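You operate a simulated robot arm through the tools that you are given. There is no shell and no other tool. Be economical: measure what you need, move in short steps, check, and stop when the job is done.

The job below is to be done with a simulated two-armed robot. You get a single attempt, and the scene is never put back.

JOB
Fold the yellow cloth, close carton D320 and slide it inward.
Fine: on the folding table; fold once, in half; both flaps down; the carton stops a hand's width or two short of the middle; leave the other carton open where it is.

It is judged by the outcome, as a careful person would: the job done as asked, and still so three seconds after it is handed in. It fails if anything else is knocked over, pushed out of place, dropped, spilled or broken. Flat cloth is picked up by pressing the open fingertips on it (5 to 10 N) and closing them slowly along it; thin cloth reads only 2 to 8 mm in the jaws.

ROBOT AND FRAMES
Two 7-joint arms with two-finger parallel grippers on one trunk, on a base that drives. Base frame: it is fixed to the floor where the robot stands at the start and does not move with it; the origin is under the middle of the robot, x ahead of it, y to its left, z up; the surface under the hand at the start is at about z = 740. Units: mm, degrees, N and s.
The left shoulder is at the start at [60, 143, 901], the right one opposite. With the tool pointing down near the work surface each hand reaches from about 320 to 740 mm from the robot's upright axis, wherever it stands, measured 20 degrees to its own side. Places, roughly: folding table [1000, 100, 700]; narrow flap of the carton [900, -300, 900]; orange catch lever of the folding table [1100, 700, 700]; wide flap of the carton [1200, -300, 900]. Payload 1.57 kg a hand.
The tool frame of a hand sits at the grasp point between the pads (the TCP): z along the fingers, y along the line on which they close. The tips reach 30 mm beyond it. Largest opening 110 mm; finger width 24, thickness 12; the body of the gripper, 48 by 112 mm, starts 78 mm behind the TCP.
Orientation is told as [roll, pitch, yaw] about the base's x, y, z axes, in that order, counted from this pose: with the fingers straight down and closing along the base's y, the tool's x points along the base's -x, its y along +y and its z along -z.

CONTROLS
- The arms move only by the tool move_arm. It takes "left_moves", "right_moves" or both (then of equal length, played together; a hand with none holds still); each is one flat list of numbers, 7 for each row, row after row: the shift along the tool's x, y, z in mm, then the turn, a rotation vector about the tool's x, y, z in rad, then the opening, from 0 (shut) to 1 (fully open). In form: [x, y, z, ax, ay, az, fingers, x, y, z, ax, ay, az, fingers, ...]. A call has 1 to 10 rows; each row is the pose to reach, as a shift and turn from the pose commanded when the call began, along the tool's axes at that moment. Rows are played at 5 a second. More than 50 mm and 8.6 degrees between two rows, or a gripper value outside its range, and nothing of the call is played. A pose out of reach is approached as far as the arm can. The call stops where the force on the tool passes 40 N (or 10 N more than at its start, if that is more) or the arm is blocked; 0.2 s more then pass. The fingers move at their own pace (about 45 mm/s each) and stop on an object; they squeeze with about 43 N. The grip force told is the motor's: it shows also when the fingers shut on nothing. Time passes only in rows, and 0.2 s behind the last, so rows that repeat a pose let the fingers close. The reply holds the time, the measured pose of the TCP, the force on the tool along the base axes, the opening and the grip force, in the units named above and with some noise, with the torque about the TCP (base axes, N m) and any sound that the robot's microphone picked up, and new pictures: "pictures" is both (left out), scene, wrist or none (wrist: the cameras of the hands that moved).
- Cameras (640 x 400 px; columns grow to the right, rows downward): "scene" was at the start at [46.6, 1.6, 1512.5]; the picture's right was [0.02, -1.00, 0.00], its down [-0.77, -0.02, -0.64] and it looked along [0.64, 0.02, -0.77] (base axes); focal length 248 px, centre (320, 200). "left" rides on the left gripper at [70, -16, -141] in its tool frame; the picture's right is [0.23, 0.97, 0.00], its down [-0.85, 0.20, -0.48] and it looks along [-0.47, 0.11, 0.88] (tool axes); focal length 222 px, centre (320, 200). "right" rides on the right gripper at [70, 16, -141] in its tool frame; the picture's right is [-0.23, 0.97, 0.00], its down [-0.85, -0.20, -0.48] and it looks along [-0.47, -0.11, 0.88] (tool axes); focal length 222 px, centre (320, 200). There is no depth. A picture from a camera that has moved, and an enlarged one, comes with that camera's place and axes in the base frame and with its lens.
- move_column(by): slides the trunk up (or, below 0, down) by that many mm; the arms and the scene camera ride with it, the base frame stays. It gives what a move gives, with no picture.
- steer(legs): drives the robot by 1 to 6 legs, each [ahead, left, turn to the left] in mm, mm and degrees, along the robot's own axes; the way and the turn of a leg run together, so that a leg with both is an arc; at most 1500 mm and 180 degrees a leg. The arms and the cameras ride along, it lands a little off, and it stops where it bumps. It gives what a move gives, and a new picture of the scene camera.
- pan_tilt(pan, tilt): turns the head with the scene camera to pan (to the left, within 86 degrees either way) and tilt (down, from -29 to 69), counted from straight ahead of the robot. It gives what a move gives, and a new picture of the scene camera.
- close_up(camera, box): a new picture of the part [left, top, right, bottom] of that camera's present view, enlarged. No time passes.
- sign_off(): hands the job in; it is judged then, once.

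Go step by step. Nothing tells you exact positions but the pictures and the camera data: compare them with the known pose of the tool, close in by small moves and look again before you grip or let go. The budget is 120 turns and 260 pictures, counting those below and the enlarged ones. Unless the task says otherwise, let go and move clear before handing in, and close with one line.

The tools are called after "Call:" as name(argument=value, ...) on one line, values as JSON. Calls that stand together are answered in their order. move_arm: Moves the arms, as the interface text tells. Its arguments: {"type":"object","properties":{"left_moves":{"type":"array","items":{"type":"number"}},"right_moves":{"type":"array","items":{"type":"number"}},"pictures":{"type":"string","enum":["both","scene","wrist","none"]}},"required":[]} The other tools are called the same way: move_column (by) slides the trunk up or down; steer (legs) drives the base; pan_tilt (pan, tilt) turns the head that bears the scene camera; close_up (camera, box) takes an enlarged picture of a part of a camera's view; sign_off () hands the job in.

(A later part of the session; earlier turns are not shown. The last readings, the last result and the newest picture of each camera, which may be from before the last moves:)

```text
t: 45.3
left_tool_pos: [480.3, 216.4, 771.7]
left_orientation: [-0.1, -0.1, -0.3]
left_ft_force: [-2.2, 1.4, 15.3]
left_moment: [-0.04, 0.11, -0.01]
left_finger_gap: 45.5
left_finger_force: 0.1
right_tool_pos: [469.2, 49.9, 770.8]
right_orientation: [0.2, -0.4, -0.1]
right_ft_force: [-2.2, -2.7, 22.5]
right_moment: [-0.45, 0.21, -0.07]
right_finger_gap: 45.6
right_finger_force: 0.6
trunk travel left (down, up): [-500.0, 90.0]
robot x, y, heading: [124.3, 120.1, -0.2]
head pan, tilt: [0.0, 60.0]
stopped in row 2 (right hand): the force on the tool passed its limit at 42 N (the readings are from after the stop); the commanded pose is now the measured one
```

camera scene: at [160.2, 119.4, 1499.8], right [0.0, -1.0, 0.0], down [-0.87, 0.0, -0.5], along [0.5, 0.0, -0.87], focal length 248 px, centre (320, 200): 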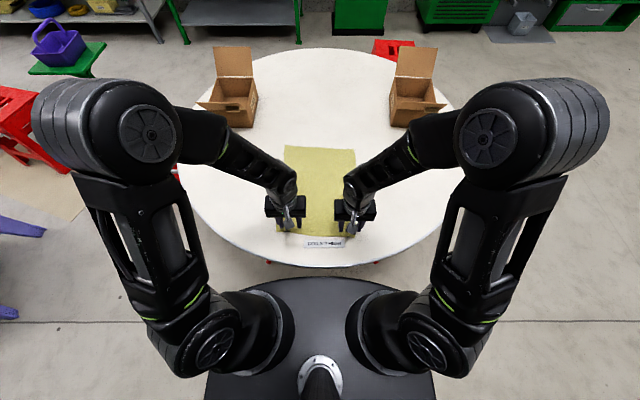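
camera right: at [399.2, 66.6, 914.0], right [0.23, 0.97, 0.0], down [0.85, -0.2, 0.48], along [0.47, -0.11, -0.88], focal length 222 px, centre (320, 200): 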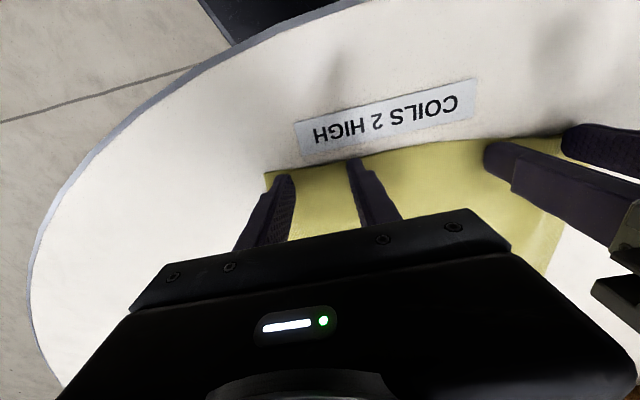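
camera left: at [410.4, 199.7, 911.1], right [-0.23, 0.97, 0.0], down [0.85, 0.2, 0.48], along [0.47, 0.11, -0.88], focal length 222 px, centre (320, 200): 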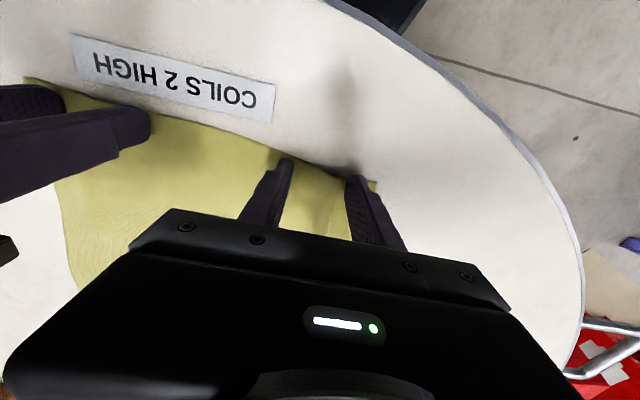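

Call:
move_arm(left_moves=[0, 0, -0.5, 0, 0, 0, 0.37, 0, 0, -0.5, 0, 0, 0, 0.33, 0, 0, -0.5, 0, 0, 0, 0.28, 0, 0, -0.5, 0, 0, 0, 0.23, 0, 0, -0.5, 0, 0, 0, 0.18, 0, 0, -0.5, 0, 0, 0, 0.13, 0, 0, -0.5, 0, 0, 0, 0.08, 0, 0, -0.5, 0, 0, 0, 0.03, 0, 0, -0.5, 0, 0, 0, 0, 0, 0, -0.5, 0, 0, 0, 0], right_moves=[0, 0, 0, 0, 0, 0, 0.37, 0, 0, 0, 0, 0, 0, 0.33, 0, 0, 0, 0, 0, 0, 0.28, 0, 0, 0, 0, 0, 0, 0.23, 0, 0, 0, 0, 0, 0, 0.18, 0, 0, 0, 0, 0, 0, 0.13, 0, 0, 0, 0, 0, 0, 0.08, 0, 0, 0, 0, 0, 0, 0.03, 0, 0, 0, 0, 0, 0, 0, 0, 0, 0, 0, 0, 0, 0])

```text
t: 47.5
left_tool_pos: [478.9, 213.8, 770.9]
left_orientation: [0.0, -0.2, -0.2]
left_ft_force: [0.2, -14.1, 16.2]
left_moment: [-0.54, 0.02, 0.02]
left_finger_gap: 6.6
left_finger_force: 25.3
right_tool_pos: [469.0, 52.6, 770.4]
right_orientation: [0.2, -0.3, -0.2]
right_ft_force: [0.6, 16.5, 36.5]
right_moment: [0.39, 0.1, 0.05]
right_finger_gap: 2.9
right_finger_force: 24.2
trunk travel left (down, up): [-500.0, 90.0]
robot x, y, heading: [127.2, 120.4, -0.0]
head pan, tilt: [0.0, 60.0]
camera scene: at [157.7, 119.8, 1500.2], right [0.0, -1.0, 0.0], down [-0.86, 0.0, -0.5], along [0.5, 0.0, -0.86], focal length 248 px, centre (320, 200)
camera right: at [399.6, 68.2, 912.3], right [0.23, 0.97, 0.01], down [0.85, -0.2, 0.48], along [0.47, -0.11, -0.88], focal length 222 px, centre (320, 200)
camera left: at [408.2, 199.6, 911.4], right [-0.22, 0.97, 0.0], down [0.85, 0.2, 0.48], along [0.47, 0.11, -0.88], focal length 222 px, centre (320, 200)
```

scene: 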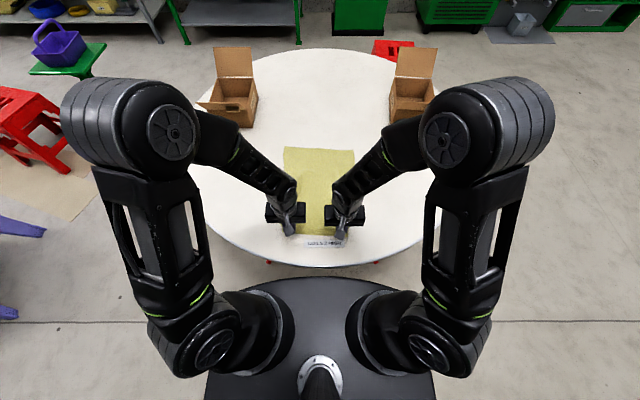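
right: 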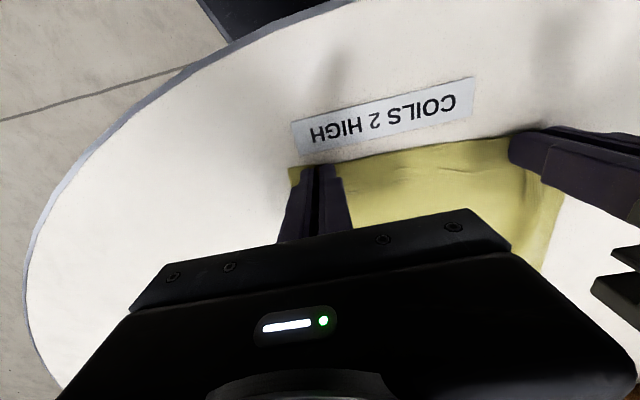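
left: 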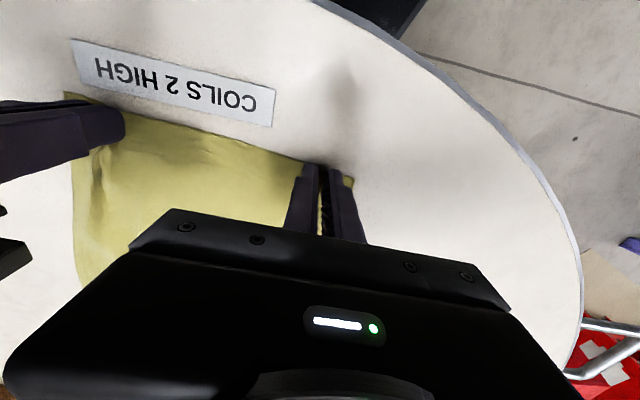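

Both hands grip at the near edge. Now the first half of the fold arc: lift and carry to above the fold line, spreading the hands gently.

Call:
move_arm(left_moves=[-4, 0, -22, 0, 0, 0, 0, -8, 0, -45, 0, 0, 0, 0, -30, 1, -85, 0, 0, 0, 0, -62, 1, -118, 0, 0, 0, 0, -103, 2, -142, 0, 0, 0, 0, -148, 2, -158, 0, 0, 0, 0, -190, 3, -165, 0, 0, 0, 0], right_moves=[-4, -3, -22, 0, 0, 0, 0, -8, -5, -45, 0, 0, 0, 0, -30, -9, -85, 0, 0, 0, 0, -62, -13, -118, 0, 0, 0, 0, -103, -17, -142, 0, 0, 0, 0, -148, -21, -158, 0, 0, 0, 0, -190, -25, -165, 0, 0, 0, 0])

```text
t: 49.1
left_tool_pos: [671.0, 215.5, 934.0]
left_orientation: [-0.4, 0.3, -0.3]
left_ft_force: [-1.3, -33.4, 0.2]
left_moment: [-1.02, 0.06, -0.14]
left_finger_gap: 2.5
left_finger_force: 23.8
right_tool_pos: [660.8, 31.4, 936.8]
right_orientation: [0.5, -0.1, 0.1]
right_ft_force: [0.9, 32.5, -1.0]
right_moment: [1.04, -0.01, 0.21]
right_finger_gap: 2.8
right_finger_force: 24.5
trunk travel left (down, up): [-500.0, 90.0]
robot x, y, heading: [124.5, 122.2, -0.1]
head pan, tilt: [0.0, 60.0]
camera scene: at [162.3, 119.3, 1499.9], right [0.0, -1.0, 0.0], down [-0.87, 0.0, -0.5], along [0.5, 0.0, -0.87], focal length 248 px, centre (320, 200)
camera right: at [591.4, 46.3, 1078.8], right [0.23, 0.97, 0.01], down [0.85, -0.2, 0.48], along [0.47, -0.1, -0.88], focal length 222 px, centre (320, 200)
camera left: at [600.9, 201.3, 1074.2], right [-0.22, 0.98, -0.01], down [0.86, 0.2, 0.47], along [0.46, 0.1, -0.88], focal length 222 px, centre (320, 200)
```

scene: 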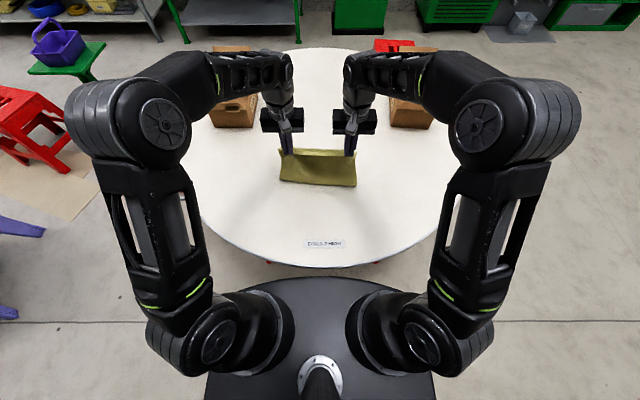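
right: 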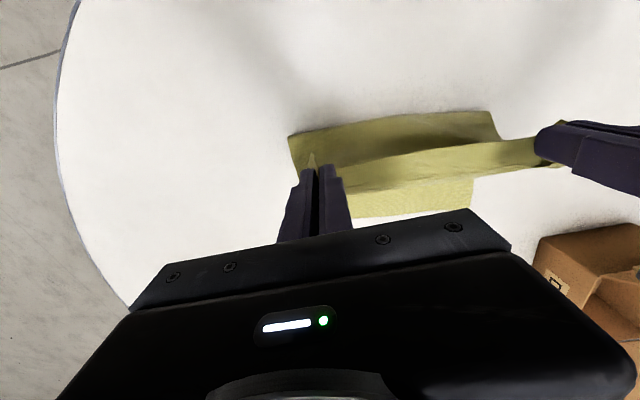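
left: 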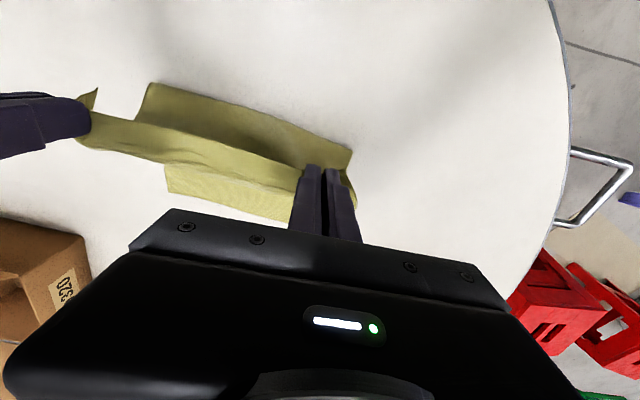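

The cloth is over its mid line but taut between the hands; I'll ease them together a bit, then drive slightly forward for reach.

Call:
move_arm(left_moves=[0, -3, 0, 0, 0, 0, 0, 0, -6, 0, 0, 0, 0, 0], right_moves=[0, 3, 0, 0, 0, 0, 0, 0, 7, 0, 0, 0, 0, 0], pictures="none")

Call:
steer(legs=[[45, 0, 0]])

```text
t: 49.7
left_tool_pos: [669.6, 213.5, 934.6]
left_orientation: [-0.1, 0.1, -0.1]
left_ft_force: [-1.5, -18.9, 0.4]
left_moment: [-0.57, 0.03, -0.09]
left_finger_gap: 2.4
left_finger_force: 24.2
right_tool_pos: [659.1, 32.9, 936.5]
right_orientation: [0.1, -0.1, -0.2]
right_ft_force: [0.5, 20.0, -1.0]
right_moment: [0.61, -0.02, 0.13]
right_finger_gap: 2.4
right_finger_force: 23.9
trunk travel left (down, up): [-500.0, 90.0]
robot x, y, heading: [126.9, 118.9, 0.1]
head pan, tilt: [0.0, 60.0]
```

```text
t: 50.6
left_tool_pos: [717.0, 211.5, 934.5]
left_orientation: [0.0, 0.1, -0.2]
left_ft_force: [-0.9, -18.1, 0.1]
left_moment: [-0.57, 0.05, -0.07]
left_finger_gap: 2.1
left_finger_force: 23.9
right_tool_pos: [707.7, 33.8, 935.2]
right_orientation: [0.1, -0.2, -0.2]
right_ft_force: [1.2, 17.9, 0.8]
right_moment: [0.56, 0.05, 0.13]
right_finger_gap: 2.9
right_finger_force: 23.8
trunk travel left (down, up): [-500.0, 90.0]
robot x, y, heading: [169.9, 119.4, -0.0]
head pan, tilt: [0.0, 60.0]
camera scene: at [208.2, 119.4, 1499.9], right [0.0, -1.0, 0.0], down [-0.87, 0.0, -0.5], along [0.5, 0.0, -0.87], focal length 248 px, centre (320, 200)
```

scene: 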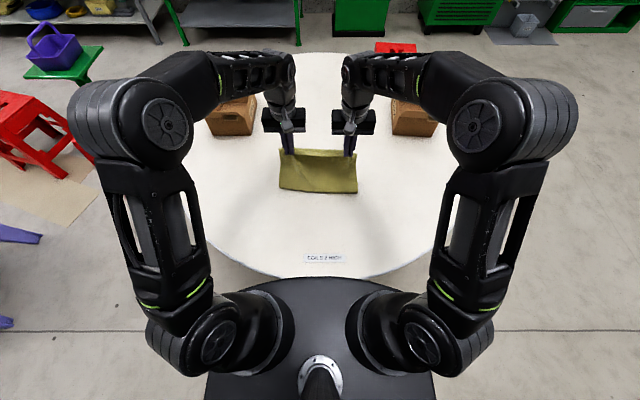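

Call:
move_arm(left_moves=[-35, -1, 20, 0, 0, 0, 0, -70, -2, 50, 0, 0, 0, 0, -96, -2, 85, 0, 0, 0, 0, -115, -2, 115, 0, 0, 0, 0, -127, -2, 140, 0, 0, 0, 0, -133, -2, 157, 0, 0, 0, 0, -133, -2, 159, 0, 0, 0, 0], right_moves=[-35, 1, 20, 0, 0, 0, 0, -70, 2, 50, 0, 0, 0, 0, -96, 2, 85, 0, 0, 0, 0, -115, 2, 115, 0, 0, 0, 0, -127, 2, 140, 0, 0, 0, 0, -131, 2, 157, 0, 0, 0, 0, -131, 2, 159, 0, 0, 0, 0])

```text
t: 52.2
left_tool_pos: [848.7, 210.2, 776.6]
left_orientation: [0.0, 0.0, 0.0]
left_ft_force: [-0.6, -7.4, 1.0]
left_moment: [-0.17, 0.0, -0.02]
left_finger_gap: 2.1
left_finger_force: 24.0
right_tool_pos: [838.1, 36.8, 777.3]
right_orientation: [0.2, -0.2, -0.1]
right_ft_force: [0.6, 6.6, 0.1]
right_moment: [0.18, 0.02, 0.02]
right_finger_gap: 2.3
right_finger_force: 23.5
trunk travel left (down, up): [-500.0, 90.0]
robot x, y, heading: [168.3, 122.7, -0.1]
head pan, tilt: [0.0, 60.0]
camera scene: at [206.0, 119.4, 1500.0], right [0.0, -1.0, 0.0], down [-0.87, 0.0, -0.5], along [0.5, 0.0, -0.87], focal length 248 px, centre (320, 200)
camera right: at [767.6, 52.4, 919.0], right [0.23, 0.97, 0.0], down [0.85, -0.2, 0.48], along [0.47, -0.11, -0.88], focal length 222 px, centre (320, 200)
camera left: at [777.4, 194.5, 916.4], right [-0.23, 0.97, 0.0], down [0.86, 0.2, 0.48], along [0.47, 0.11, -0.88], focal length 222 px, centre (320, 200)
```

scene: 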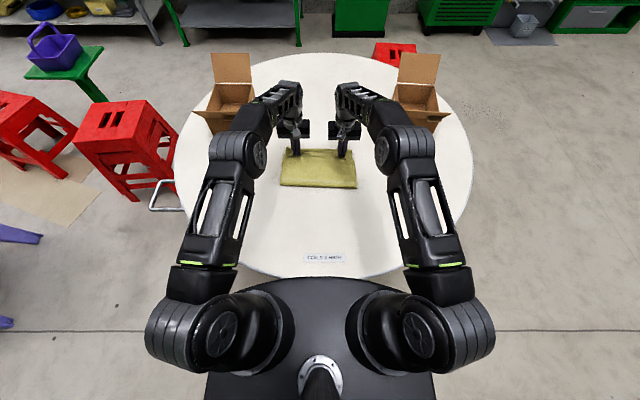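
right: 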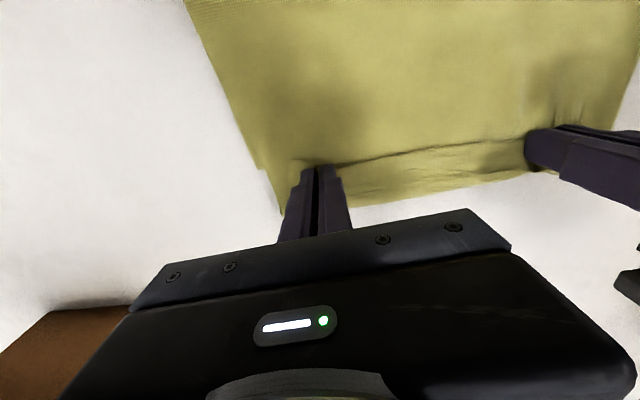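
left: 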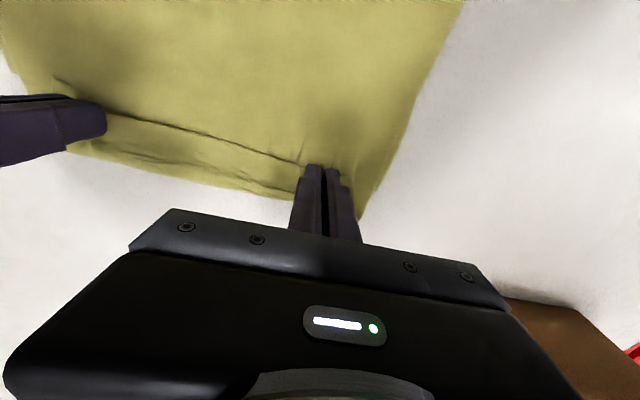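

The top edge lies ~30 mm short of the bottom far edge. I'll carry it forward a bit more, then open the fingers.

Call:
move_arm(left_moves=[-15, 0, 0, 0, 0, 0, 0, -30, 1, 0, 0, 0, 0, 0, -32, 1, 3, 0, 0, 0, 0], right_moves=[-15, 0, 0, 0, 0, 0, 0, -30, -1, 0, 0, 0, 0, 0, -34, -1, 3, 0, 0, 0, 0])

```text
t: 53.0
left_tool_pos: [866.7, 209.8, 776.4]
left_orientation: [0.1, 0.0, 0.0]
left_ft_force: [0.6, -7.8, 0.2]
left_moment: [-0.21, -0.02, -0.03]
left_finger_gap: 2.3
left_finger_force: 23.7
left hand out of reach, approached as far as the arm can: row 2, 3
right_tool_pos: [867.0, 36.1, 775.2]
right_orientation: [0.3, -0.4, -0.1]
right_ft_force: [-1.1, 8.3, -0.3]
right_moment: [0.25, 0.01, 0.06]
right_finger_gap: 2.4
right_finger_force: 24.0
right hand out of reach, approached as far as the arm can: row 3
trunk travel left (down, up): [-500.0, 90.0]
robot x, y, heading: [168.8, 116.9, -0.0]
head pan, tilt: [0.0, 60.0]
camera scene: at [205.6, 119.5, 1500.0], right [0.0, -1.0, 0.0], down [-0.87, 0.0, -0.5], along [0.5, 0.0, -0.87], focal length 248 px, centre (320, 200)
camera right: at [796.3, 51.2, 916.8], right [0.23, 0.97, 0.0], down [0.85, -0.2, 0.48], along [0.47, -0.11, -0.88], focal length 222 px, centre (320, 200)
camera left: at [795.9, 194.3, 916.4], right [-0.23, 0.97, 0.0], down [0.86, 0.2, 0.48], along [0.47, 0.11, -0.88], focal length 222 px, centre (320, 200)
```

scene: 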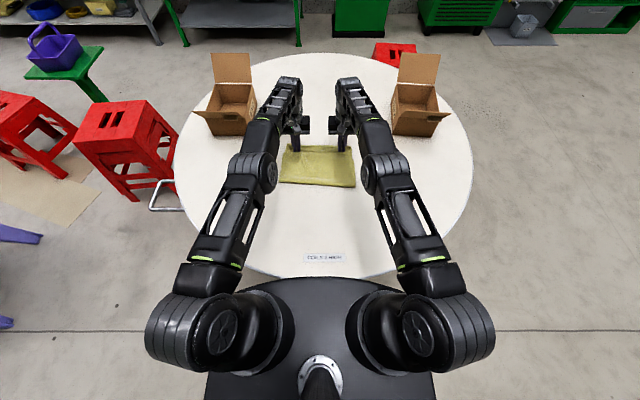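
right: 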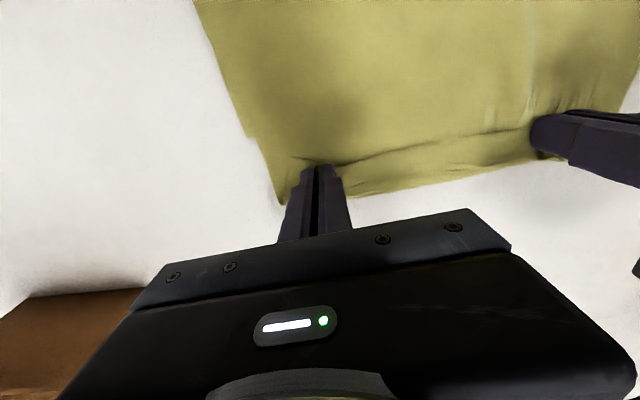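
left: 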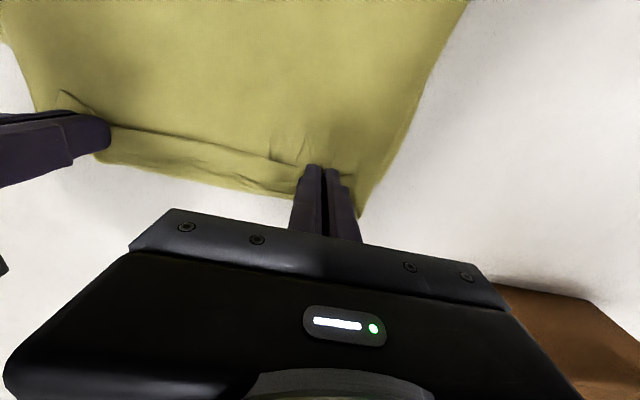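

Call:
close_up(camera="scene", box=[265, 120, 375, 200])

Call:
close_up(camera="right", box=[230, 80, 600, 220])

```text
5.00 times, centred on (320, 160) of scene
camera zoom: at [205.6, 119.5, 1500.0], right [0.0, -1.0, 0.0], down [-0.87, 0.0, -0.5], along [0.5, 0.0, -0.87], focal length 1238 px, centre (320, 400)
```

zoom: 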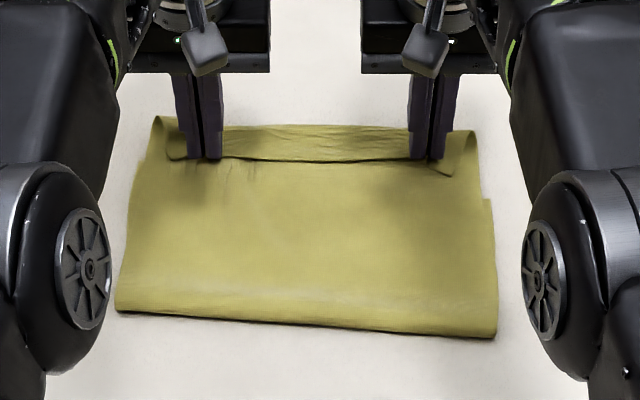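

```text
1.73 times, centred on (415, 150) of right
camera zoom: at [796.3, 51.2, 916.8], right [0.23, 0.97, 0.0], down [0.85, -0.2, 0.48], along [0.47, -0.11, -0.88], focal length 384 px, centre (156, 286)
```

zoom: 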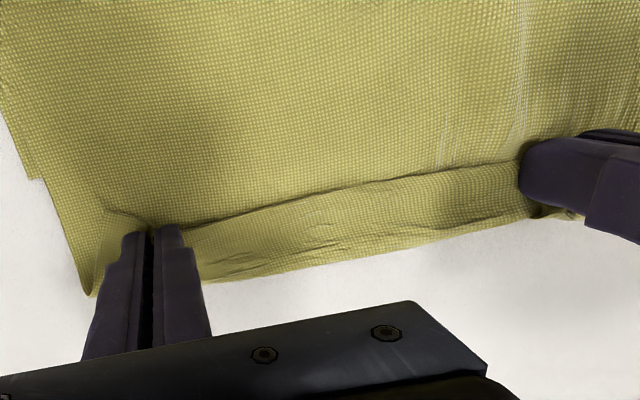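

The gripped edge is curled back on top. I'll open the fingers gently and see how it relaxes.

Call:
move_arm(left_moves=[0, 0, 0, 0, 0, 0, 0.1, 0, 0, 0, 0, 0, 0, 0.2, 0, 0, -10, 0, 0, 0, 0.2, 0, 0, -40, 0, 0, 0, 0.2, 40, 0, -80, 0, 0, 0, 0.2, 80, 20, -110, 0, 0, 0, 0.2], right_moves=[0, 0, 0, 0, 0, 0, 0.1, 0, 0, 0, 0, 0, 0, 0.2, 0, 0, -10, 0, 0, 0, 0.2, 0, 0, -40, 0, 0, 0, 0.2, 40, 0, -80, 0, 0, 0, 0.2, 80, -20, -110, 0, 0, 0, 0.2])

Call:
close_up(camera="scene", box=[265, 120, 375, 200])

```text
refused: row 5 steps farther than a row can; nothing moved
```

```text
5.00 times, centred on (320, 160) of scene
camera zoom: at [205.6, 119.5, 1500.0], right [0.0, -1.0, 0.0], down [-0.87, 0.0, -0.5], along [0.5, 0.0, -0.87], focal length 1238 px, centre (320, 400)
```

zoom: 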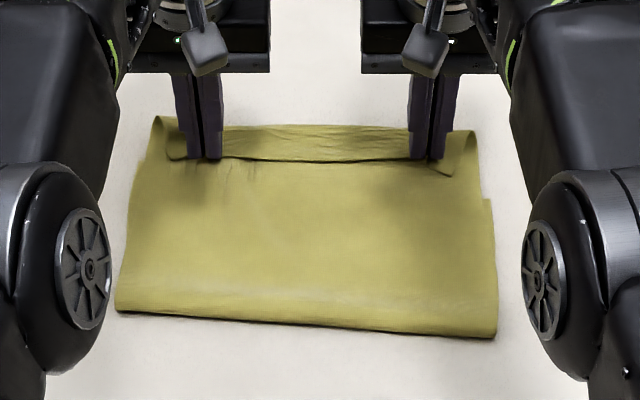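

Call:
move_arm(left_moves=[0, 0, 0, 0, 0, 0, 0.1, 0, 0, 0, 0, 0, 0, 0.2, 0, 0, -10, 0, 0, 0, 0.2, 0, 0, -40, 0, 0, 0, 0.2, 25, 0, -75, 0, 0, 0, 0.2, 55, 10, -105, 0, 0, 0, 0.2, 90, 20, -130, 0, 0, 0, 0.2], right_moves=[0, 0, 0, 0, 0, 0, 0.1, 0, 0, 0, 0, 0, 0, 0.2, 0, 0, -10, 0, 0, 0, 0.2, 0, 0, -40, 0, 0, 0, 0.2, 25, 0, -75, 0, 0, 0, 0.2, 55, -10, -105, 0, 0, 0, 0.2, 90, -20, -130, 0, 0, 0, 0.2])

Call:
close_up(camera="scene", box=[265, 120, 375, 200])

```text
t: 54.6
left_tool_pos: [775.0, 228.6, 905.3]
left_orientation: [0.0, -0.2, -0.1]
left_ft_force: [-0.1, 0.6, -0.5]
left_moment: [0.01, -0.01, 0.0]
left_finger_gap: 22.0
left_finger_force: 0.2
right_tool_pos: [775.9, 14.3, 909.0]
right_orientation: [0.2, -0.3, -0.1]
right_ft_force: [0.9, -0.2, -0.7]
right_moment: [-0.03, -0.05, -0.03]
right_finger_gap: 22.2
right_finger_force: 0.1
trunk travel left (down, up): [-500.0, 90.0]
robot x, y, heading: [169.4, 119.4, -0.2]
head pan, tilt: [0.0, 60.0]
camera scene: at [203.7, 119.5, 1499.9], right [0.0, -1.0, 0.0], down [-0.87, 0.0, -0.5], along [0.5, 0.0, -0.87], focal length 248 px, centre (320, 200)
camera right: at [705.5, 30.4, 1049.3], right [0.23, 0.97, 0.0], down [0.85, -0.2, 0.48], along [0.47, -0.11, -0.88], focal length 222 px, centre (320, 200)
camera left: at [705.0, 213.0, 1045.3], right [-0.23, 0.97, 0.0], down [0.85, 0.2, 0.48], along [0.47, 0.11, -0.88], focal length 222 px, centre (320, 200)
```

scene: 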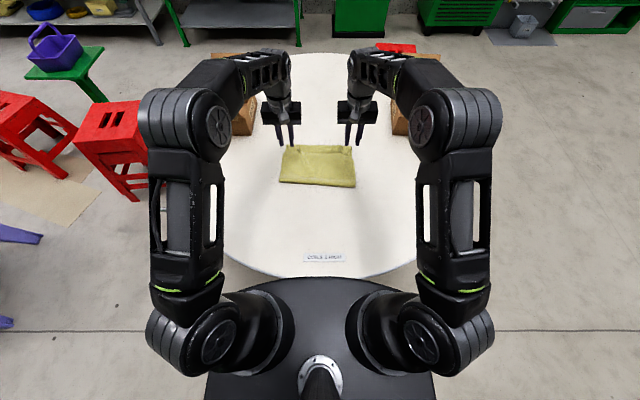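
right: 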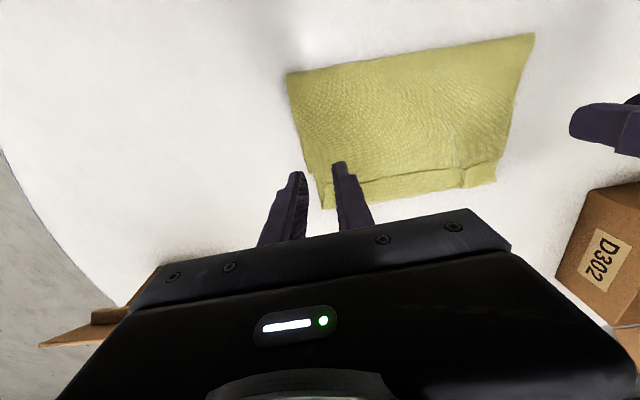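
left: 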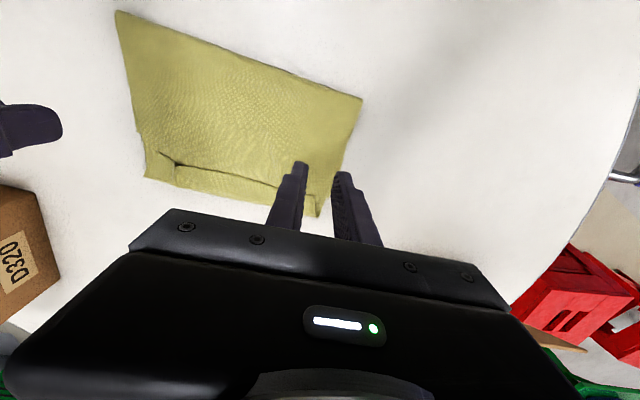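

```text
5.00 times, centred on (320, 160) of scene
camera zoom: at [203.7, 119.5, 1499.9], right [0.0, -1.0, 0.0], down [-0.87, 0.0, -0.5], along [0.5, 0.0, -0.87], focal length 1238 px, centre (320, 400)
```

zoom: 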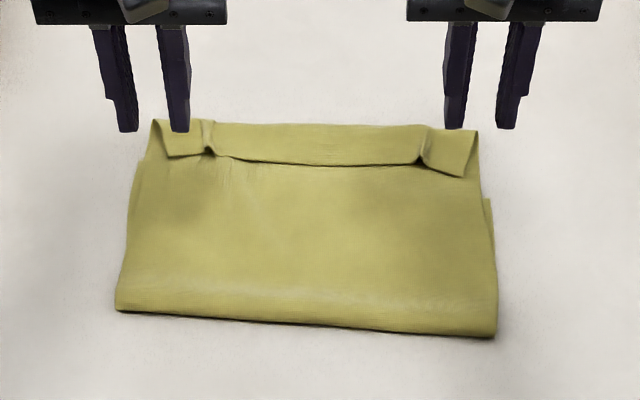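

A ~35 mm strip of the top layer stays curled back. I'll inch forward and brush that free edge forward with closed fingertips at the two little ridges.

Call:
steer(legs=[[18, 0, 0]])

Call:
close_up(camera="right", box=[270, 20, 550, 220])

```text
t: 55.4
left_tool_pos: [797.2, 229.3, 902.5]
left_orientation: [0.0, 0.1, -0.1]
left_ft_force: [0.3, 0.3, -1.4]
left_moment: [-0.01, 0.05, 0.0]
left_finger_gap: 22.0
left_finger_force: 0.0
right_tool_pos: [796.9, 13.9, 905.9]
right_orientation: [0.0, -0.1, -0.1]
right_ft_force: [0.2, -0.1, 0.1]
right_moment: [-0.02, 0.03, -0.01]
right_finger_gap: 22.0
right_finger_force: 0.0
trunk travel left (down, up): [-500.0, 90.0]
robot x, y, heading: [189.4, 116.0, -0.2]
head pan, tilt: [0.0, 60.0]
camera scene: at [226.2, 119.4, 1499.9], right [0.0, -1.0, 0.0], down [-0.87, 0.0, -0.5], along [0.5, 0.0, -0.87], focal length 248 px, centre (320, 200)
```

scene: 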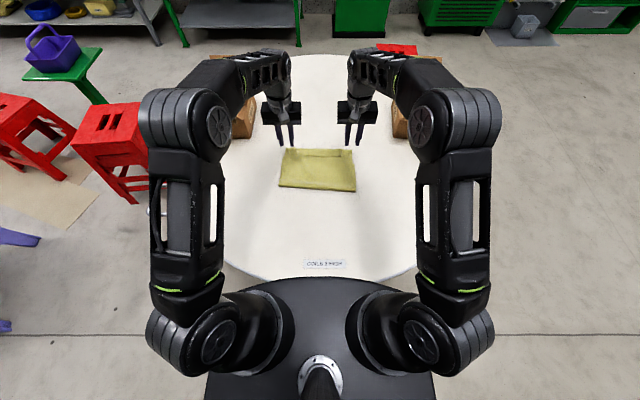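

```text
2.00 times, centred on (410, 120) of right
camera zoom: at [727.1, 30.6, 1047.3], right [0.23, 0.97, 0.0], down [0.85, -0.2, 0.48], along [0.47, -0.11, -0.88], focal length 444 px, centre (140, 360)
```

zoom: 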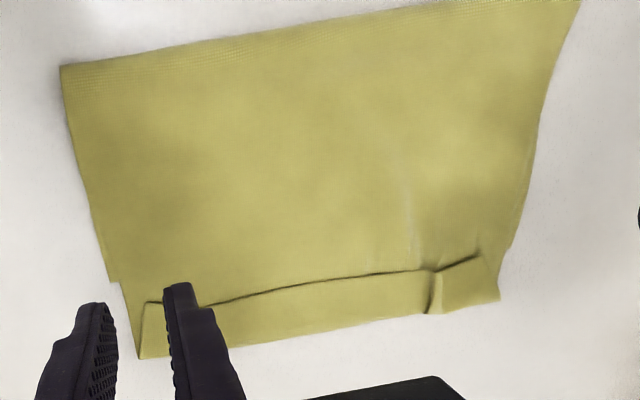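

The fold came out too far forward with a curled edge. I'll undo it: re-grip the two ridges, carry that edge back to lie flat, and then fold the other way (far edge toward me), where I can rotate the hands with the cloth.

Call:
move_arm(left_moves=[-25, -6, 30, 0, 0, 0, 0.24, -50, -12, 62, 0, 0, 0, 0.24, -73, -18, 97, 0, 0, 0, 0.24], right_moves=[-25, 7, 33, 0, 0, 0, 0.24, -50, 15, 66, 0, 0, 0, 0.24, -65, 22, 100, 0, 0, 0, 0.24], pictures="wrist")

```text
t: 56.2
left_tool_pos: [869.7, 211.1, 806.5]
left_orientation: [0.0, 0.1, -0.1]
left_ft_force: [-0.1, -0.4, 0.3]
left_moment: [0.02, 0.04, 0.0]
left_finger_gap: 26.4
left_finger_force: 0.1
right_tool_pos: [866.0, 36.9, 806.5]
right_orientation: [0.1, -0.1, 0.0]
right_ft_force: [0.5, -0.4, -0.7]
right_moment: [0.02, 0.04, 0.01]
right_finger_gap: 26.4
right_finger_force: 0.1
trunk travel left (down, up): [-500.0, 90.0]
robot x, y, heading: [186.9, 120.4, -0.0]
head pan, tilt: [0.0, 60.0]
camera right: at [795.8, 53.2, 948.7], right [0.23, 0.97, 0.0], down [0.85, -0.2, 0.48], along [0.47, -0.11, -0.88], focal length 222 px, centre (320, 200)
camera left: at [798.9, 195.8, 947.7], right [-0.23, 0.97, 0.0], down [0.86, 0.2, 0.48], along [0.46, 0.11, -0.88], focal length 222 px, centre (320, 200)
```

right: 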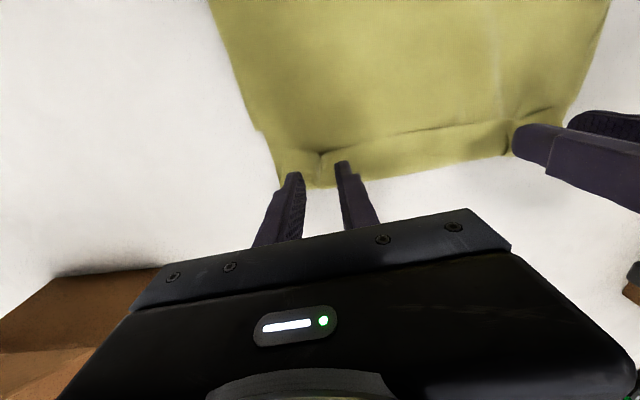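
left: 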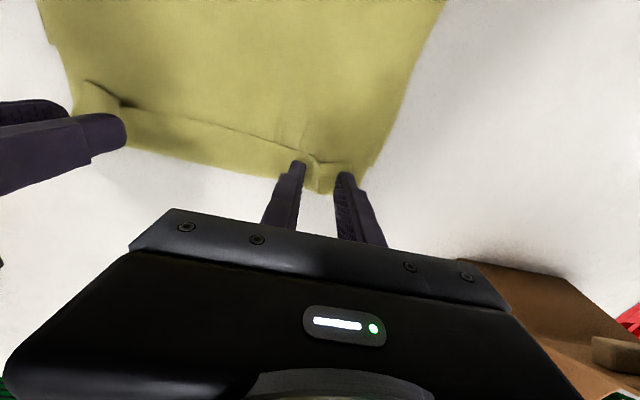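

Call:
move_arm(left_moves=[-2, 0, 15, 0, 0, 0, 0.24, -2, 0, 28, 0, 0, 0, 0.24, -2, 0, 33, 0, 0, 0, 0.24], right_moves=[0, 5, 15, 0, 0, 0, 0.24, 0, 5, 28, 0, 0, 0, 0.24, 0, 5, 33, 0, 0, 0, 0.24], pictures="none")

```text
t: 57.0
left_tool_pos: [872.2, 210.3, 773.3]
left_orientation: [-0.1, 0.0, -0.1]
left_ft_force: [0.7, -0.4, 0.0]
left_moment: [0.02, 0.04, -0.02]
left_finger_gap: 26.2
left_finger_force: 0.1
right_tool_pos: [863.4, 42.2, 774.5]
right_orientation: [0.1, -0.3, 0.0]
right_ft_force: [-0.5, 0.4, 0.9]
right_moment: [0.0, 0.02, -0.01]
right_finger_gap: 26.3
right_finger_force: 0.1
trunk travel left (down, up): [-500.0, 90.0]
robot x, y, heading: [187.5, 123.3, -0.1]
head pan, tilt: [0.0, 60.0]
```

Call:
move_arm(left_moves=[0, 0, 0.5, 0, 0, 0, 0.18, 0, 0, 0.5, 0, 0, 0, 0.13, 0, 0, 0.5, 0, 0, 0, 0.08, 0, 0, 0.5, 0, 0, 0, 0.03, 0, 0, 0.5, 0, 0, 0, 0, 0, 0, 0.5, 0, 0, 0, 0], right_moves=[0, 0, 1, 0, 0, 0, 0.18, 0, 0, 1, 0, 0, 0, 0.13, 0, 0, 1, 0, 0, 0, 0.08, 0, 0, 1, 0, 0, 0, 0.03, 0, 0, 1, 0, 0, 0, 0, 0, 0, 1, 0, 0, 0, 0], pictures="none")

```text
t: 58.4
left_tool_pos: [870.8, 209.3, 773.5]
left_orientation: [0.0, 0.0, -0.1]
left_ft_force: [0.5, -3.9, 5.9]
left_moment: [-0.15, -0.05, 0.03]
left_finger_gap: 3.4
left_finger_force: 24.5
right_tool_pos: [862.6, 41.4, 773.8]
right_orientation: [0.2, -0.3, 0.1]
right_ft_force: [0.0, 0.9, 0.1]
right_moment: [0.09, -0.03, 0.01]
right_finger_gap: 2.4
right_finger_force: 24.3
trunk travel left (down, up): [-500.0, 90.0]
robot x, y, heading: [190.2, 121.0, 0.1]
head pan, tilt: [0.0, 60.0]
```

Call:
move_arm(left_moves=[5, 0, -25, 0, 0, 0, 0, 15, 0, -65, 0, 0, 0, 0, 45, 0, -100, 0, 0, 0, 0, 85, 0, -128, 0, 0, 0, 0, 130, 0, -148, 0, 0, 0, 0, 178, 0, -158, 0, 0, 0, 0], right_moves=[5, 0, -25, 0, 0, 0, 0, 15, 0, -65, 0, 0, 0, 0, 45, 0, -100, 0, 0, 0, 0, 85, 0, -128, 0, 0, 0, 0, 130, 0, -148, 0, 0, 0, 0, 178, 0, -158, 0, 0, 0, 0], pictures="scene")

Call:
close_up(camera="scene", box=[250, 110, 390, 220])

```text
t: 59.8
left_tool_pos: [690.5, 207.8, 931.9]
left_orientation: [0.1, -0.1, -0.1]
left_ft_force: [-0.6, -2.4, 0.6]
left_moment: [-0.12, -0.02, 0.0]
left_finger_gap: 2.9
left_finger_force: 23.8
right_tool_pos: [681.3, 39.9, 932.7]
right_orientation: [0.1, -0.3, -0.1]
right_ft_force: [-0.8, 3.6, -0.5]
right_moment: [0.1, -0.06, 0.04]
right_finger_gap: 2.1
right_finger_force: 23.1
trunk travel left (down, up): [-500.0, 90.0]
robot x, y, heading: [188.4, 117.8, -0.2]
head pan, tilt: [0.0, 60.0]
camera scene: at [222.3, 119.4, 1500.0], right [0.0, -1.0, 0.0], down [-0.87, 0.0, -0.5], along [0.5, 0.0, -0.87], focal length 248 px, centre (320, 200)
```

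scene: 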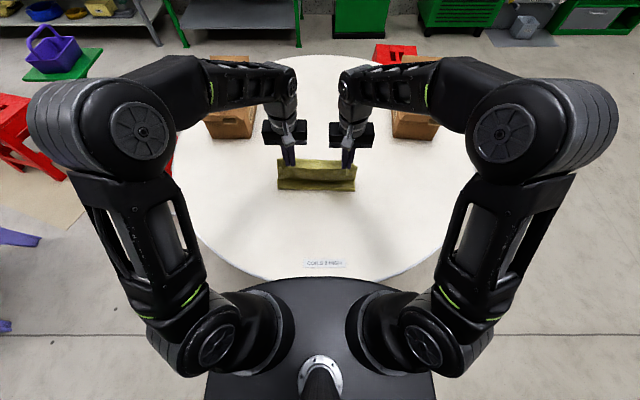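

```text
3.64 times, centred on (320, 165) of scene
camera zoom: at [222.3, 119.4, 1500.0], right [0.0, -1.0, 0.0], down [-0.87, 0.0, -0.5], along [0.5, 0.0, -0.87], focal length 900 px, centre (320, 327)
```

zoom: 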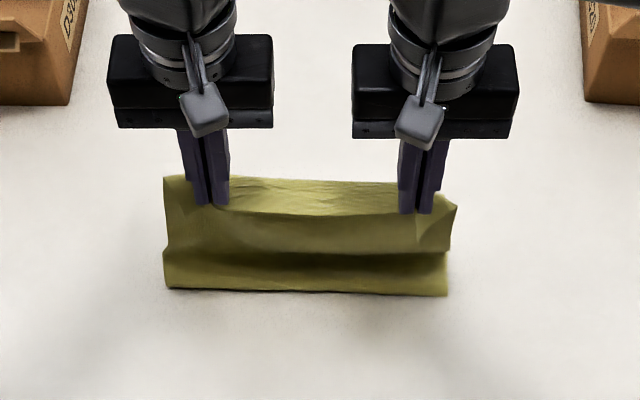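

Call:
steer(legs=[[-75, 0, 0]])

Call:
move_arm(left_moves=[30, 0, 10, 0, 0, 0, 0, 65, 0, 35, 0, 0, 0, 0, 95, 0, 70, 0, 0, 0, 0, 115, 0, 105, 0, 0, 0, 0, 128, 0, 140, 0, 0, 0, 0, 138, 0, 157, 0, 0, 0, 0], right_moves=[30, 0, 10, 0, 0, 0, 0, 65, -2, 35, 0, 0, 0, 0, 95, -4, 70, 0, 0, 0, 0, 115, -6, 105, 0, 0, 0, 0, 128, -8, 140, 0, 0, 0, 0, 140, -10, 157, 0, 0, 0, 0], pictures="scene")

```text
t: 60.8
left_tool_pos: [617.2, 206.3, 933.2]
left_orientation: [0.0, -0.1, -0.2]
left_ft_force: [0.2, -2.7, 0.6]
left_moment: [-0.07, 0.03, 0.0]
left_finger_gap: 2.4
left_finger_force: 23.5
right_tool_pos: [606.8, 41.7, 933.5]
right_orientation: [0.2, -0.2, -0.1]
right_ft_force: [-0.7, 2.6, 0.3]
right_moment: [0.07, -0.03, 0.0]
right_finger_gap: 2.0
right_finger_force: 23.4
trunk travel left (down, up): [-500.0, 90.0]
robot x, y, heading: [112.1, 119.1, -0.1]
head pan, tilt: [0.0, 60.0]
camera scene: at [148.7, 119.5, 1500.0], right [0.0, -1.0, 0.0], down [-0.87, 0.0, -0.5], along [0.5, 0.0, -0.87], focal length 248 px, centre (320, 200)
```

scene: 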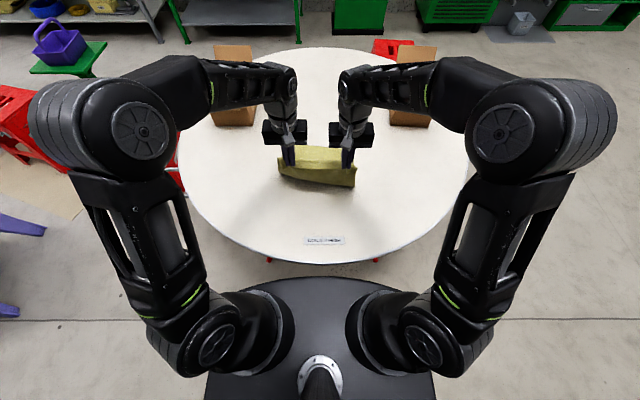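

```text
t: 62.2
left_tool_pos: [482.0, 208.7, 777.3]
left_orientation: [-0.2, 0.0, -0.2]
left_ft_force: [0.4, -11.7, 0.5]
left_moment: [-0.38, 0.06, 0.01]
left_finger_gap: 3.1
left_finger_force: 24.2
right_tool_pos: [468.2, 35.1, 775.3]
right_orientation: [0.3, -0.4, -0.1]
right_ft_force: [-0.5, 10.9, 0.2]
right_moment: [0.32, 0.01, 0.05]
right_finger_gap: 2.4
right_finger_force: 24.1
trunk travel left (down, up): [-500.0, 90.0]
robot x, y, heading: [115.1, 118.7, -0.2]
head pan, tilt: [0.0, 60.0]
camera scene: at [150.3, 119.4, 1500.0], right [0.0, -1.0, 0.0], down [-0.87, 0.0, -0.5], along [0.5, 0.0, -0.87], focal length 248 px, centre (320, 200)
```

scene: 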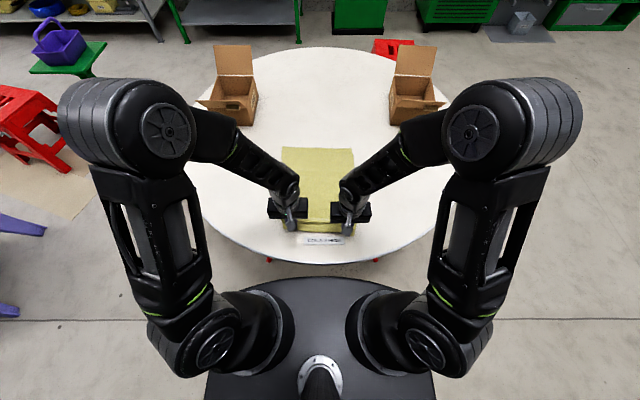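

Call:
move_arm(left_moves=[8, 0, 0, 0, 0, 0, 0, 8, 0, 2, 0, 0, 0, 0.1, 8, 0, 2, 0, 0, 0, 0.25, 8, 0, -20, 0, 0, 0, 0.25, 8, 40, -50, 0, 0, 0, 0.25, 0, 85, -70, 0, 0, 0, 0.25, 0, 120, -100, 0, 0, 0, 0.25], right_moves=[8, 0, 0, 0, 0, 0, 0, 8, 0, 2, 0, 0, 0, 0.1, 8, 0, 2, 0, 0, 0, 0.25, 8, 0, -20, 0, 0, 0, 0.25, 8, -40, -50, 0, 0, 0, 0.25, 0, -85, -70, 0, 0, 0, 0.25, 0, -120, -100, 0, 0, 0, 0.25], pictures="none")

Call:
close_up(camera="scene", box=[230, 110, 410, 270])

```text
t: 63.8
left_tool_pos: [483.1, 330.5, 878.4]
left_orientation: [-0.1, 0.0, -0.1]
left_ft_force: [0.3, 0.6, -0.2]
left_moment: [-0.01, -0.02, 0.01]
left_finger_gap: 27.6
left_finger_force: 0.0
right_tool_pos: [469.8, -85.8, 874.3]
right_orientation: [0.1, -0.2, -0.2]
right_ft_force: [-0.5, 1.1, 0.0]
right_moment: [-0.02, 0.02, -0.01]
right_finger_gap: 27.4
right_finger_force: 0.1
trunk travel left (down, up): [-500.0, 90.0]
robot x, y, heading: [116.0, 118.0, -0.2]
head pan, tilt: [0.0, 60.0]
```

```text
2.50 times, centred on (320, 190) of scene
camera zoom: at [148.7, 119.5, 1500.0], right [0.0, -1.0, 0.0], down [-0.87, 0.0, -0.5], along [0.5, 0.0, -0.87], focal length 619 px, centre (320, 225)
```

zoom: 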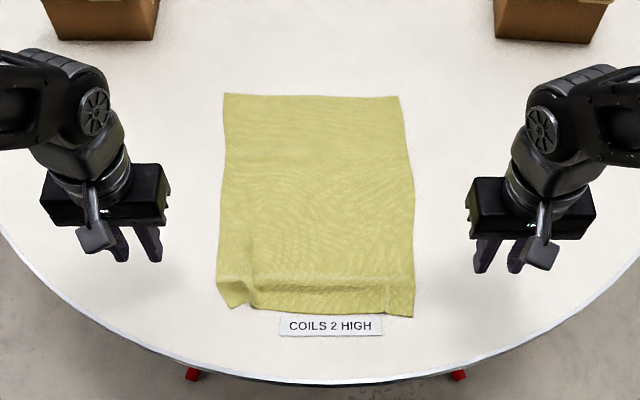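

The cloth is flat again apart from a ripple at the near edge. I'll smooth that with a light outward stroke before folding far edge to near edge.

Call:
move_arm(left_moves=[-8, -40, 10, 0, 0, 0, 0.25, -16, -80, 35, 0, 0, 0, 0.25, -22, -115, 65, 0, 0, 0, 0.25, -22, -115, 98, 0, 0, 0, 0.25, -22, -115, 106, 0, 0, 0, 0.25, -22, -115, 107.5, 0, 0, 0, 0.25, -14, -108, 107.5, 0, 0, 0, 0.25, -6, -102, 107.5, 0, 0, 0, 0.25, 2, -96, 107.5, 0, 0, 0, 0.25, 2, -96, 90, 0, 0, 0, 0.25], right_moves=[-8, 40, 10, 0, 0, 0, 0.25, -16, 80, 35, 0, 0, 0, 0.25, -25, 121, 65, 0, 0, 0, 0.25, -25, 121, 94, 0, 0, 0, 0.25, -25, 121, 102, 0, 0, 0, 0.25, -25, 121, 103.5, 0, 0, 0, 0.25, -17, 115, 103.5, 0, 0, 0, 0.25, -9, 109, 103.5, 0, 0, 0, 0.25, -1, 103, 103.5, 0, 0, 0, 0.25, -1, 103, 90, 0, 0, 0, 0.25], pictures="none")

Call:
close_up(camera="left", box=[0, 0, 640, 400])

```text
refused: row 3 steps farther than a row can; nothing moved
```

```text
1.00 times, centred on (320, 200) of left (not enlarged: the box is as wide or as high as the picture)
camera zoom: at [412.6, 314.1, 1018.2], right [-0.22, 0.97, 0.0], down [0.86, 0.2, 0.48], along [0.47, 0.11, -0.88], focal length 222 px, centre (320, 200)
```

zoom: 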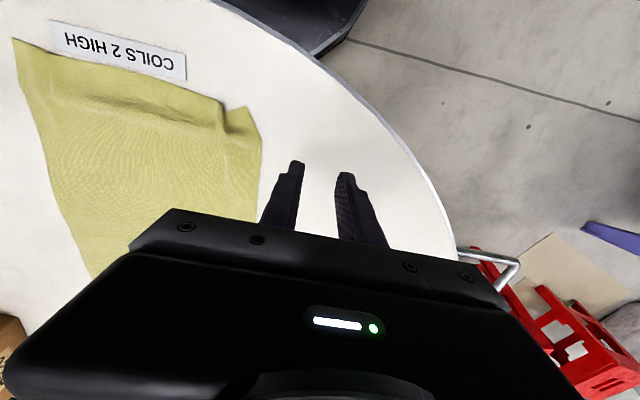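

Call:
move_arm(left_moves=[-8, -40, 15, 0, 0, 0, 0.25, -16, -78, 42, 0, 0, 0, 0.25, -22, -115, 72, 0, 0, 0, 0.25, -22, -115, 100, 0, 0, 0, 0.25, -22, -115, 106, 0, 0, 0, 0.25, -22, -115, 107.5, 0, 0, 0, 0.25, -14, -106, 107.5, 0, 0, 0, 0.25, -6, -98, 107.5, 0, 0, 0, 0.25, 2, -90, 107.5, 0, 0, 0, 0.25, 2, -90, 90, 0, 0, 0, 0.25], right_moves=[-8, 40, 15, 0, 0, 0, 0.25, -16, 80, 42, 0, 0, 0, 0.25, -25, 120, 70, 0, 0, 0, 0.25, -25, 121, 96, 0, 0, 0, 0.25, -25, 121, 102, 0, 0, 0, 0.25, -25, 121, 103.5, 0, 0, 0, 0.25, -17, 115, 103.5, 0, 0, 0, 0.25, -9, 109, 103.5, 0, 0, 0, 0.25, -1, 103, 103.5, 0, 0, 0, 0.25, -1, 103, 90, 0, 0, 0, 0.25], pictures="none")

Call:
close_up(camera="left", box=[0, 0, 640, 400])

```text
t: 65.2
left_tool_pos: [502.9, 211.1, 772.2]
left_orientation: [-0.1, -0.2, -0.2]
left_ft_force: [-4.6, 1.9, 26.5]
left_moment: [0.32, 0.21, 0.0]
left_finger_gap: 27.5
left_finger_force: 0.3
right_tool_pos: [492.9, 35.1, 772.9]
right_orientation: [0.1, -0.3, -0.2]
right_ft_force: [-0.1, 0.8, 0.9]
right_moment: [0.02, 0.0, 0.01]
right_finger_gap: 27.2
right_finger_force: 0.0
trunk travel left (down, up): [-500.0, 90.0]
robot x, y, heading: [115.3, 118.0, 0.0]
head pan, tilt: [0.0, 60.0]
stopped in row 7 (left hand): the force on the tool passed its limit at 46 N (the readings are from after the stop); the commanded pose is now the measured one
```

```text
1.00 times, centred on (320, 200) of left (not enlarged: the box is as wide or as high as the picture)
camera zoom: at [431.9, 196.4, 911.0], right [-0.22, 0.97, 0.0], down [0.85, 0.2, 0.48], along [0.47, 0.11, -0.88], focal length 222 px, centre (320, 200)
```

zoom: 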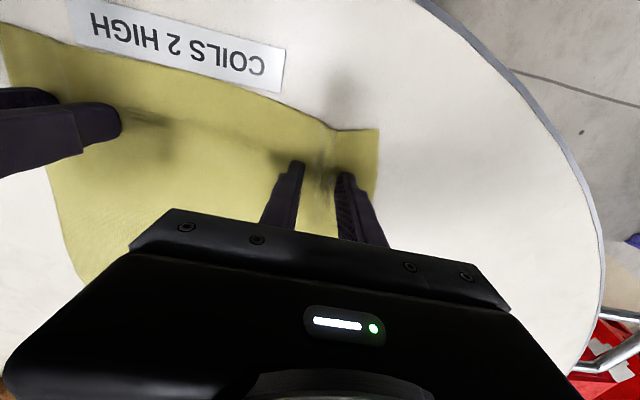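

Call:
move_arm(left_moves=[4, 5, -0.7, 0, 0, 0, 0.25, 8, 10, -0.7, 0, 0, 0, 0.25, 12, 16, -0.7, 0, 0, 0, 0.25, 12, 16, -20, 0, 0, 0, 0.25, 0, 30, -60, 0, 0, 0, 0.4, -40, 30, -90, 0, 0, 0, 0.4], right_moves=[4, -3, 1.2, 0, 0, 0, 0.25, 8, -6, 1.2, 0, 0, 0, 0.25, 12, -10, 1.2, 0, 0, 0, 0.25, 12, -10, -20, 0, 0, 0, 0.25, 0, -20, -60, 0, 0, 0, 0.4, -40, -30, -90, 0, 0, 0, 0.4], pictures="none")

Call:
steer(legs=[[35, 0, 0]])

Call:
close_up(camera="scene", box=[230, 110, 410, 270])

```text
refused: row 6 steps farther than a row can; nothing moved
```

```text
t: 66.1
left_tool_pos: [529.3, 210.6, 770.1]
left_orientation: [0.0, -0.4, -0.3]
left_ft_force: [-1.2, -0.1, 8.5]
left_moment: [0.12, 0.08, 0.02]
left_finger_gap: 27.4
left_finger_force: 0.0
right_tool_pos: [519.4, 34.5, 770.9]
right_orientation: [0.0, -0.3, 0.0]
right_ft_force: [-0.9, -1.2, 1.1]
right_moment: [-0.04, -0.04, 0.0]
right_finger_gap: 27.7
right_finger_force: 0.2
trunk travel left (down, up): [-500.0, 90.0]
robot x, y, heading: [139.4, 120.5, -0.0]
head pan, tilt: [0.0, 60.0]
stopped in leg 1: the force on the tool passed its limit at 46 N (the readings are from after the stop); the commanded pose is now the measured one
camera scene: at [174.5, 119.5, 1499.7], right [0.0, -1.0, 0.0], down [-0.87, 0.0, -0.5], along [0.5, 0.0, -0.87], focal length 248 px, centre (320, 200)
```

scene: 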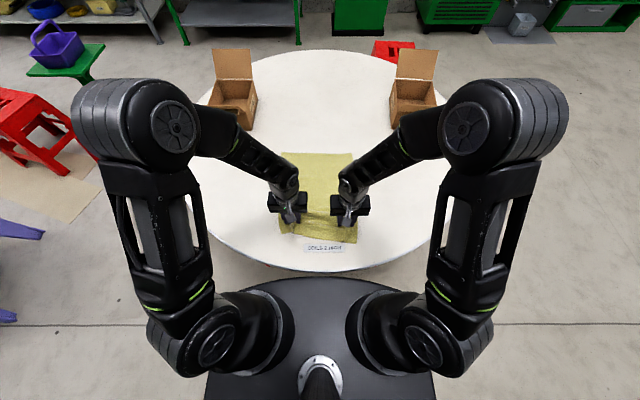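

```text
2.50 times, centred on (320, 190) of scene
camera zoom: at [174.5, 119.5, 1499.7], right [0.0, -1.0, 0.0], down [-0.87, 0.0, -0.5], along [0.5, 0.0, -0.87], focal length 619 px, centre (320, 225)
```

zoom: 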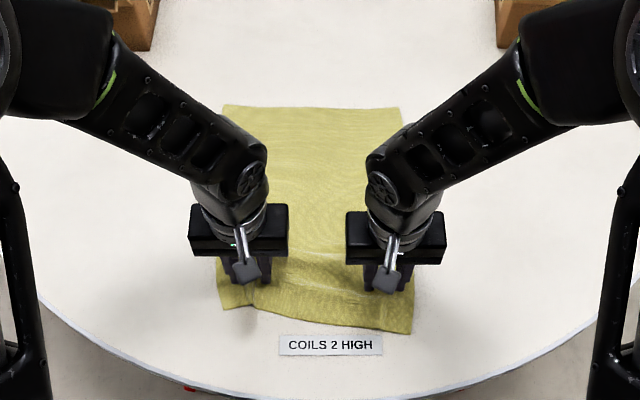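

The drive dragged the cloth a little because the lift was refused. I'll pull it back with the present light press and then lift clear.

Call:
move_arm(left_moves=[8, 3, 0, 0, 0, 0, 0.25, 16, 6, 0, 0, 0, 0, 0.25, 24, 9, 0, 0, 0, 0, 0.25, 32, 12, 0, 0, 0, 0, 0.25, 34, 14, -20, 0, 0, 0, 0.25, 20, 40, -55, 0, 0, 0, 0.4, 0, 70, -90, 0, 0, 0, 0.4, 0, 110, -110, 0, 0, 0, 0.4], right_moves=[6, -1, 0.5, 0, 0, 0, 0.25, 12, -4, 1, 0, 0, 0, 0.25, 18, -8, 1, 0, 0, 0, 0.25, 24, -12, 1, 0, 0, 0, 0.25, 26, -14, -20, 0, 0, 0, 0.25, 12, -40, -55, 0, 0, 0, 0.4, 0, -70, -90, 0, 0, 0, 0.4, 0, -110, -110, 0, 0, 0, 0.4], pictures="none")

Call:
close_up(camera="scene", box=[230, 110, 410, 270])

```text
refused: row 7 steps farther than a row can; nothing moved
```

```text
2.50 times, centred on (320, 190) of scene
camera zoom: at [174.5, 119.5, 1499.7], right [0.0, -1.0, 0.0], down [-0.87, 0.0, -0.5], along [0.5, 0.0, -0.87], focal length 619 px, centre (320, 225)
```

zoom: 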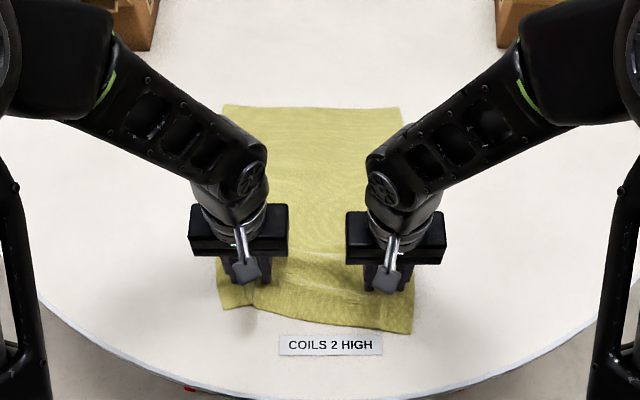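

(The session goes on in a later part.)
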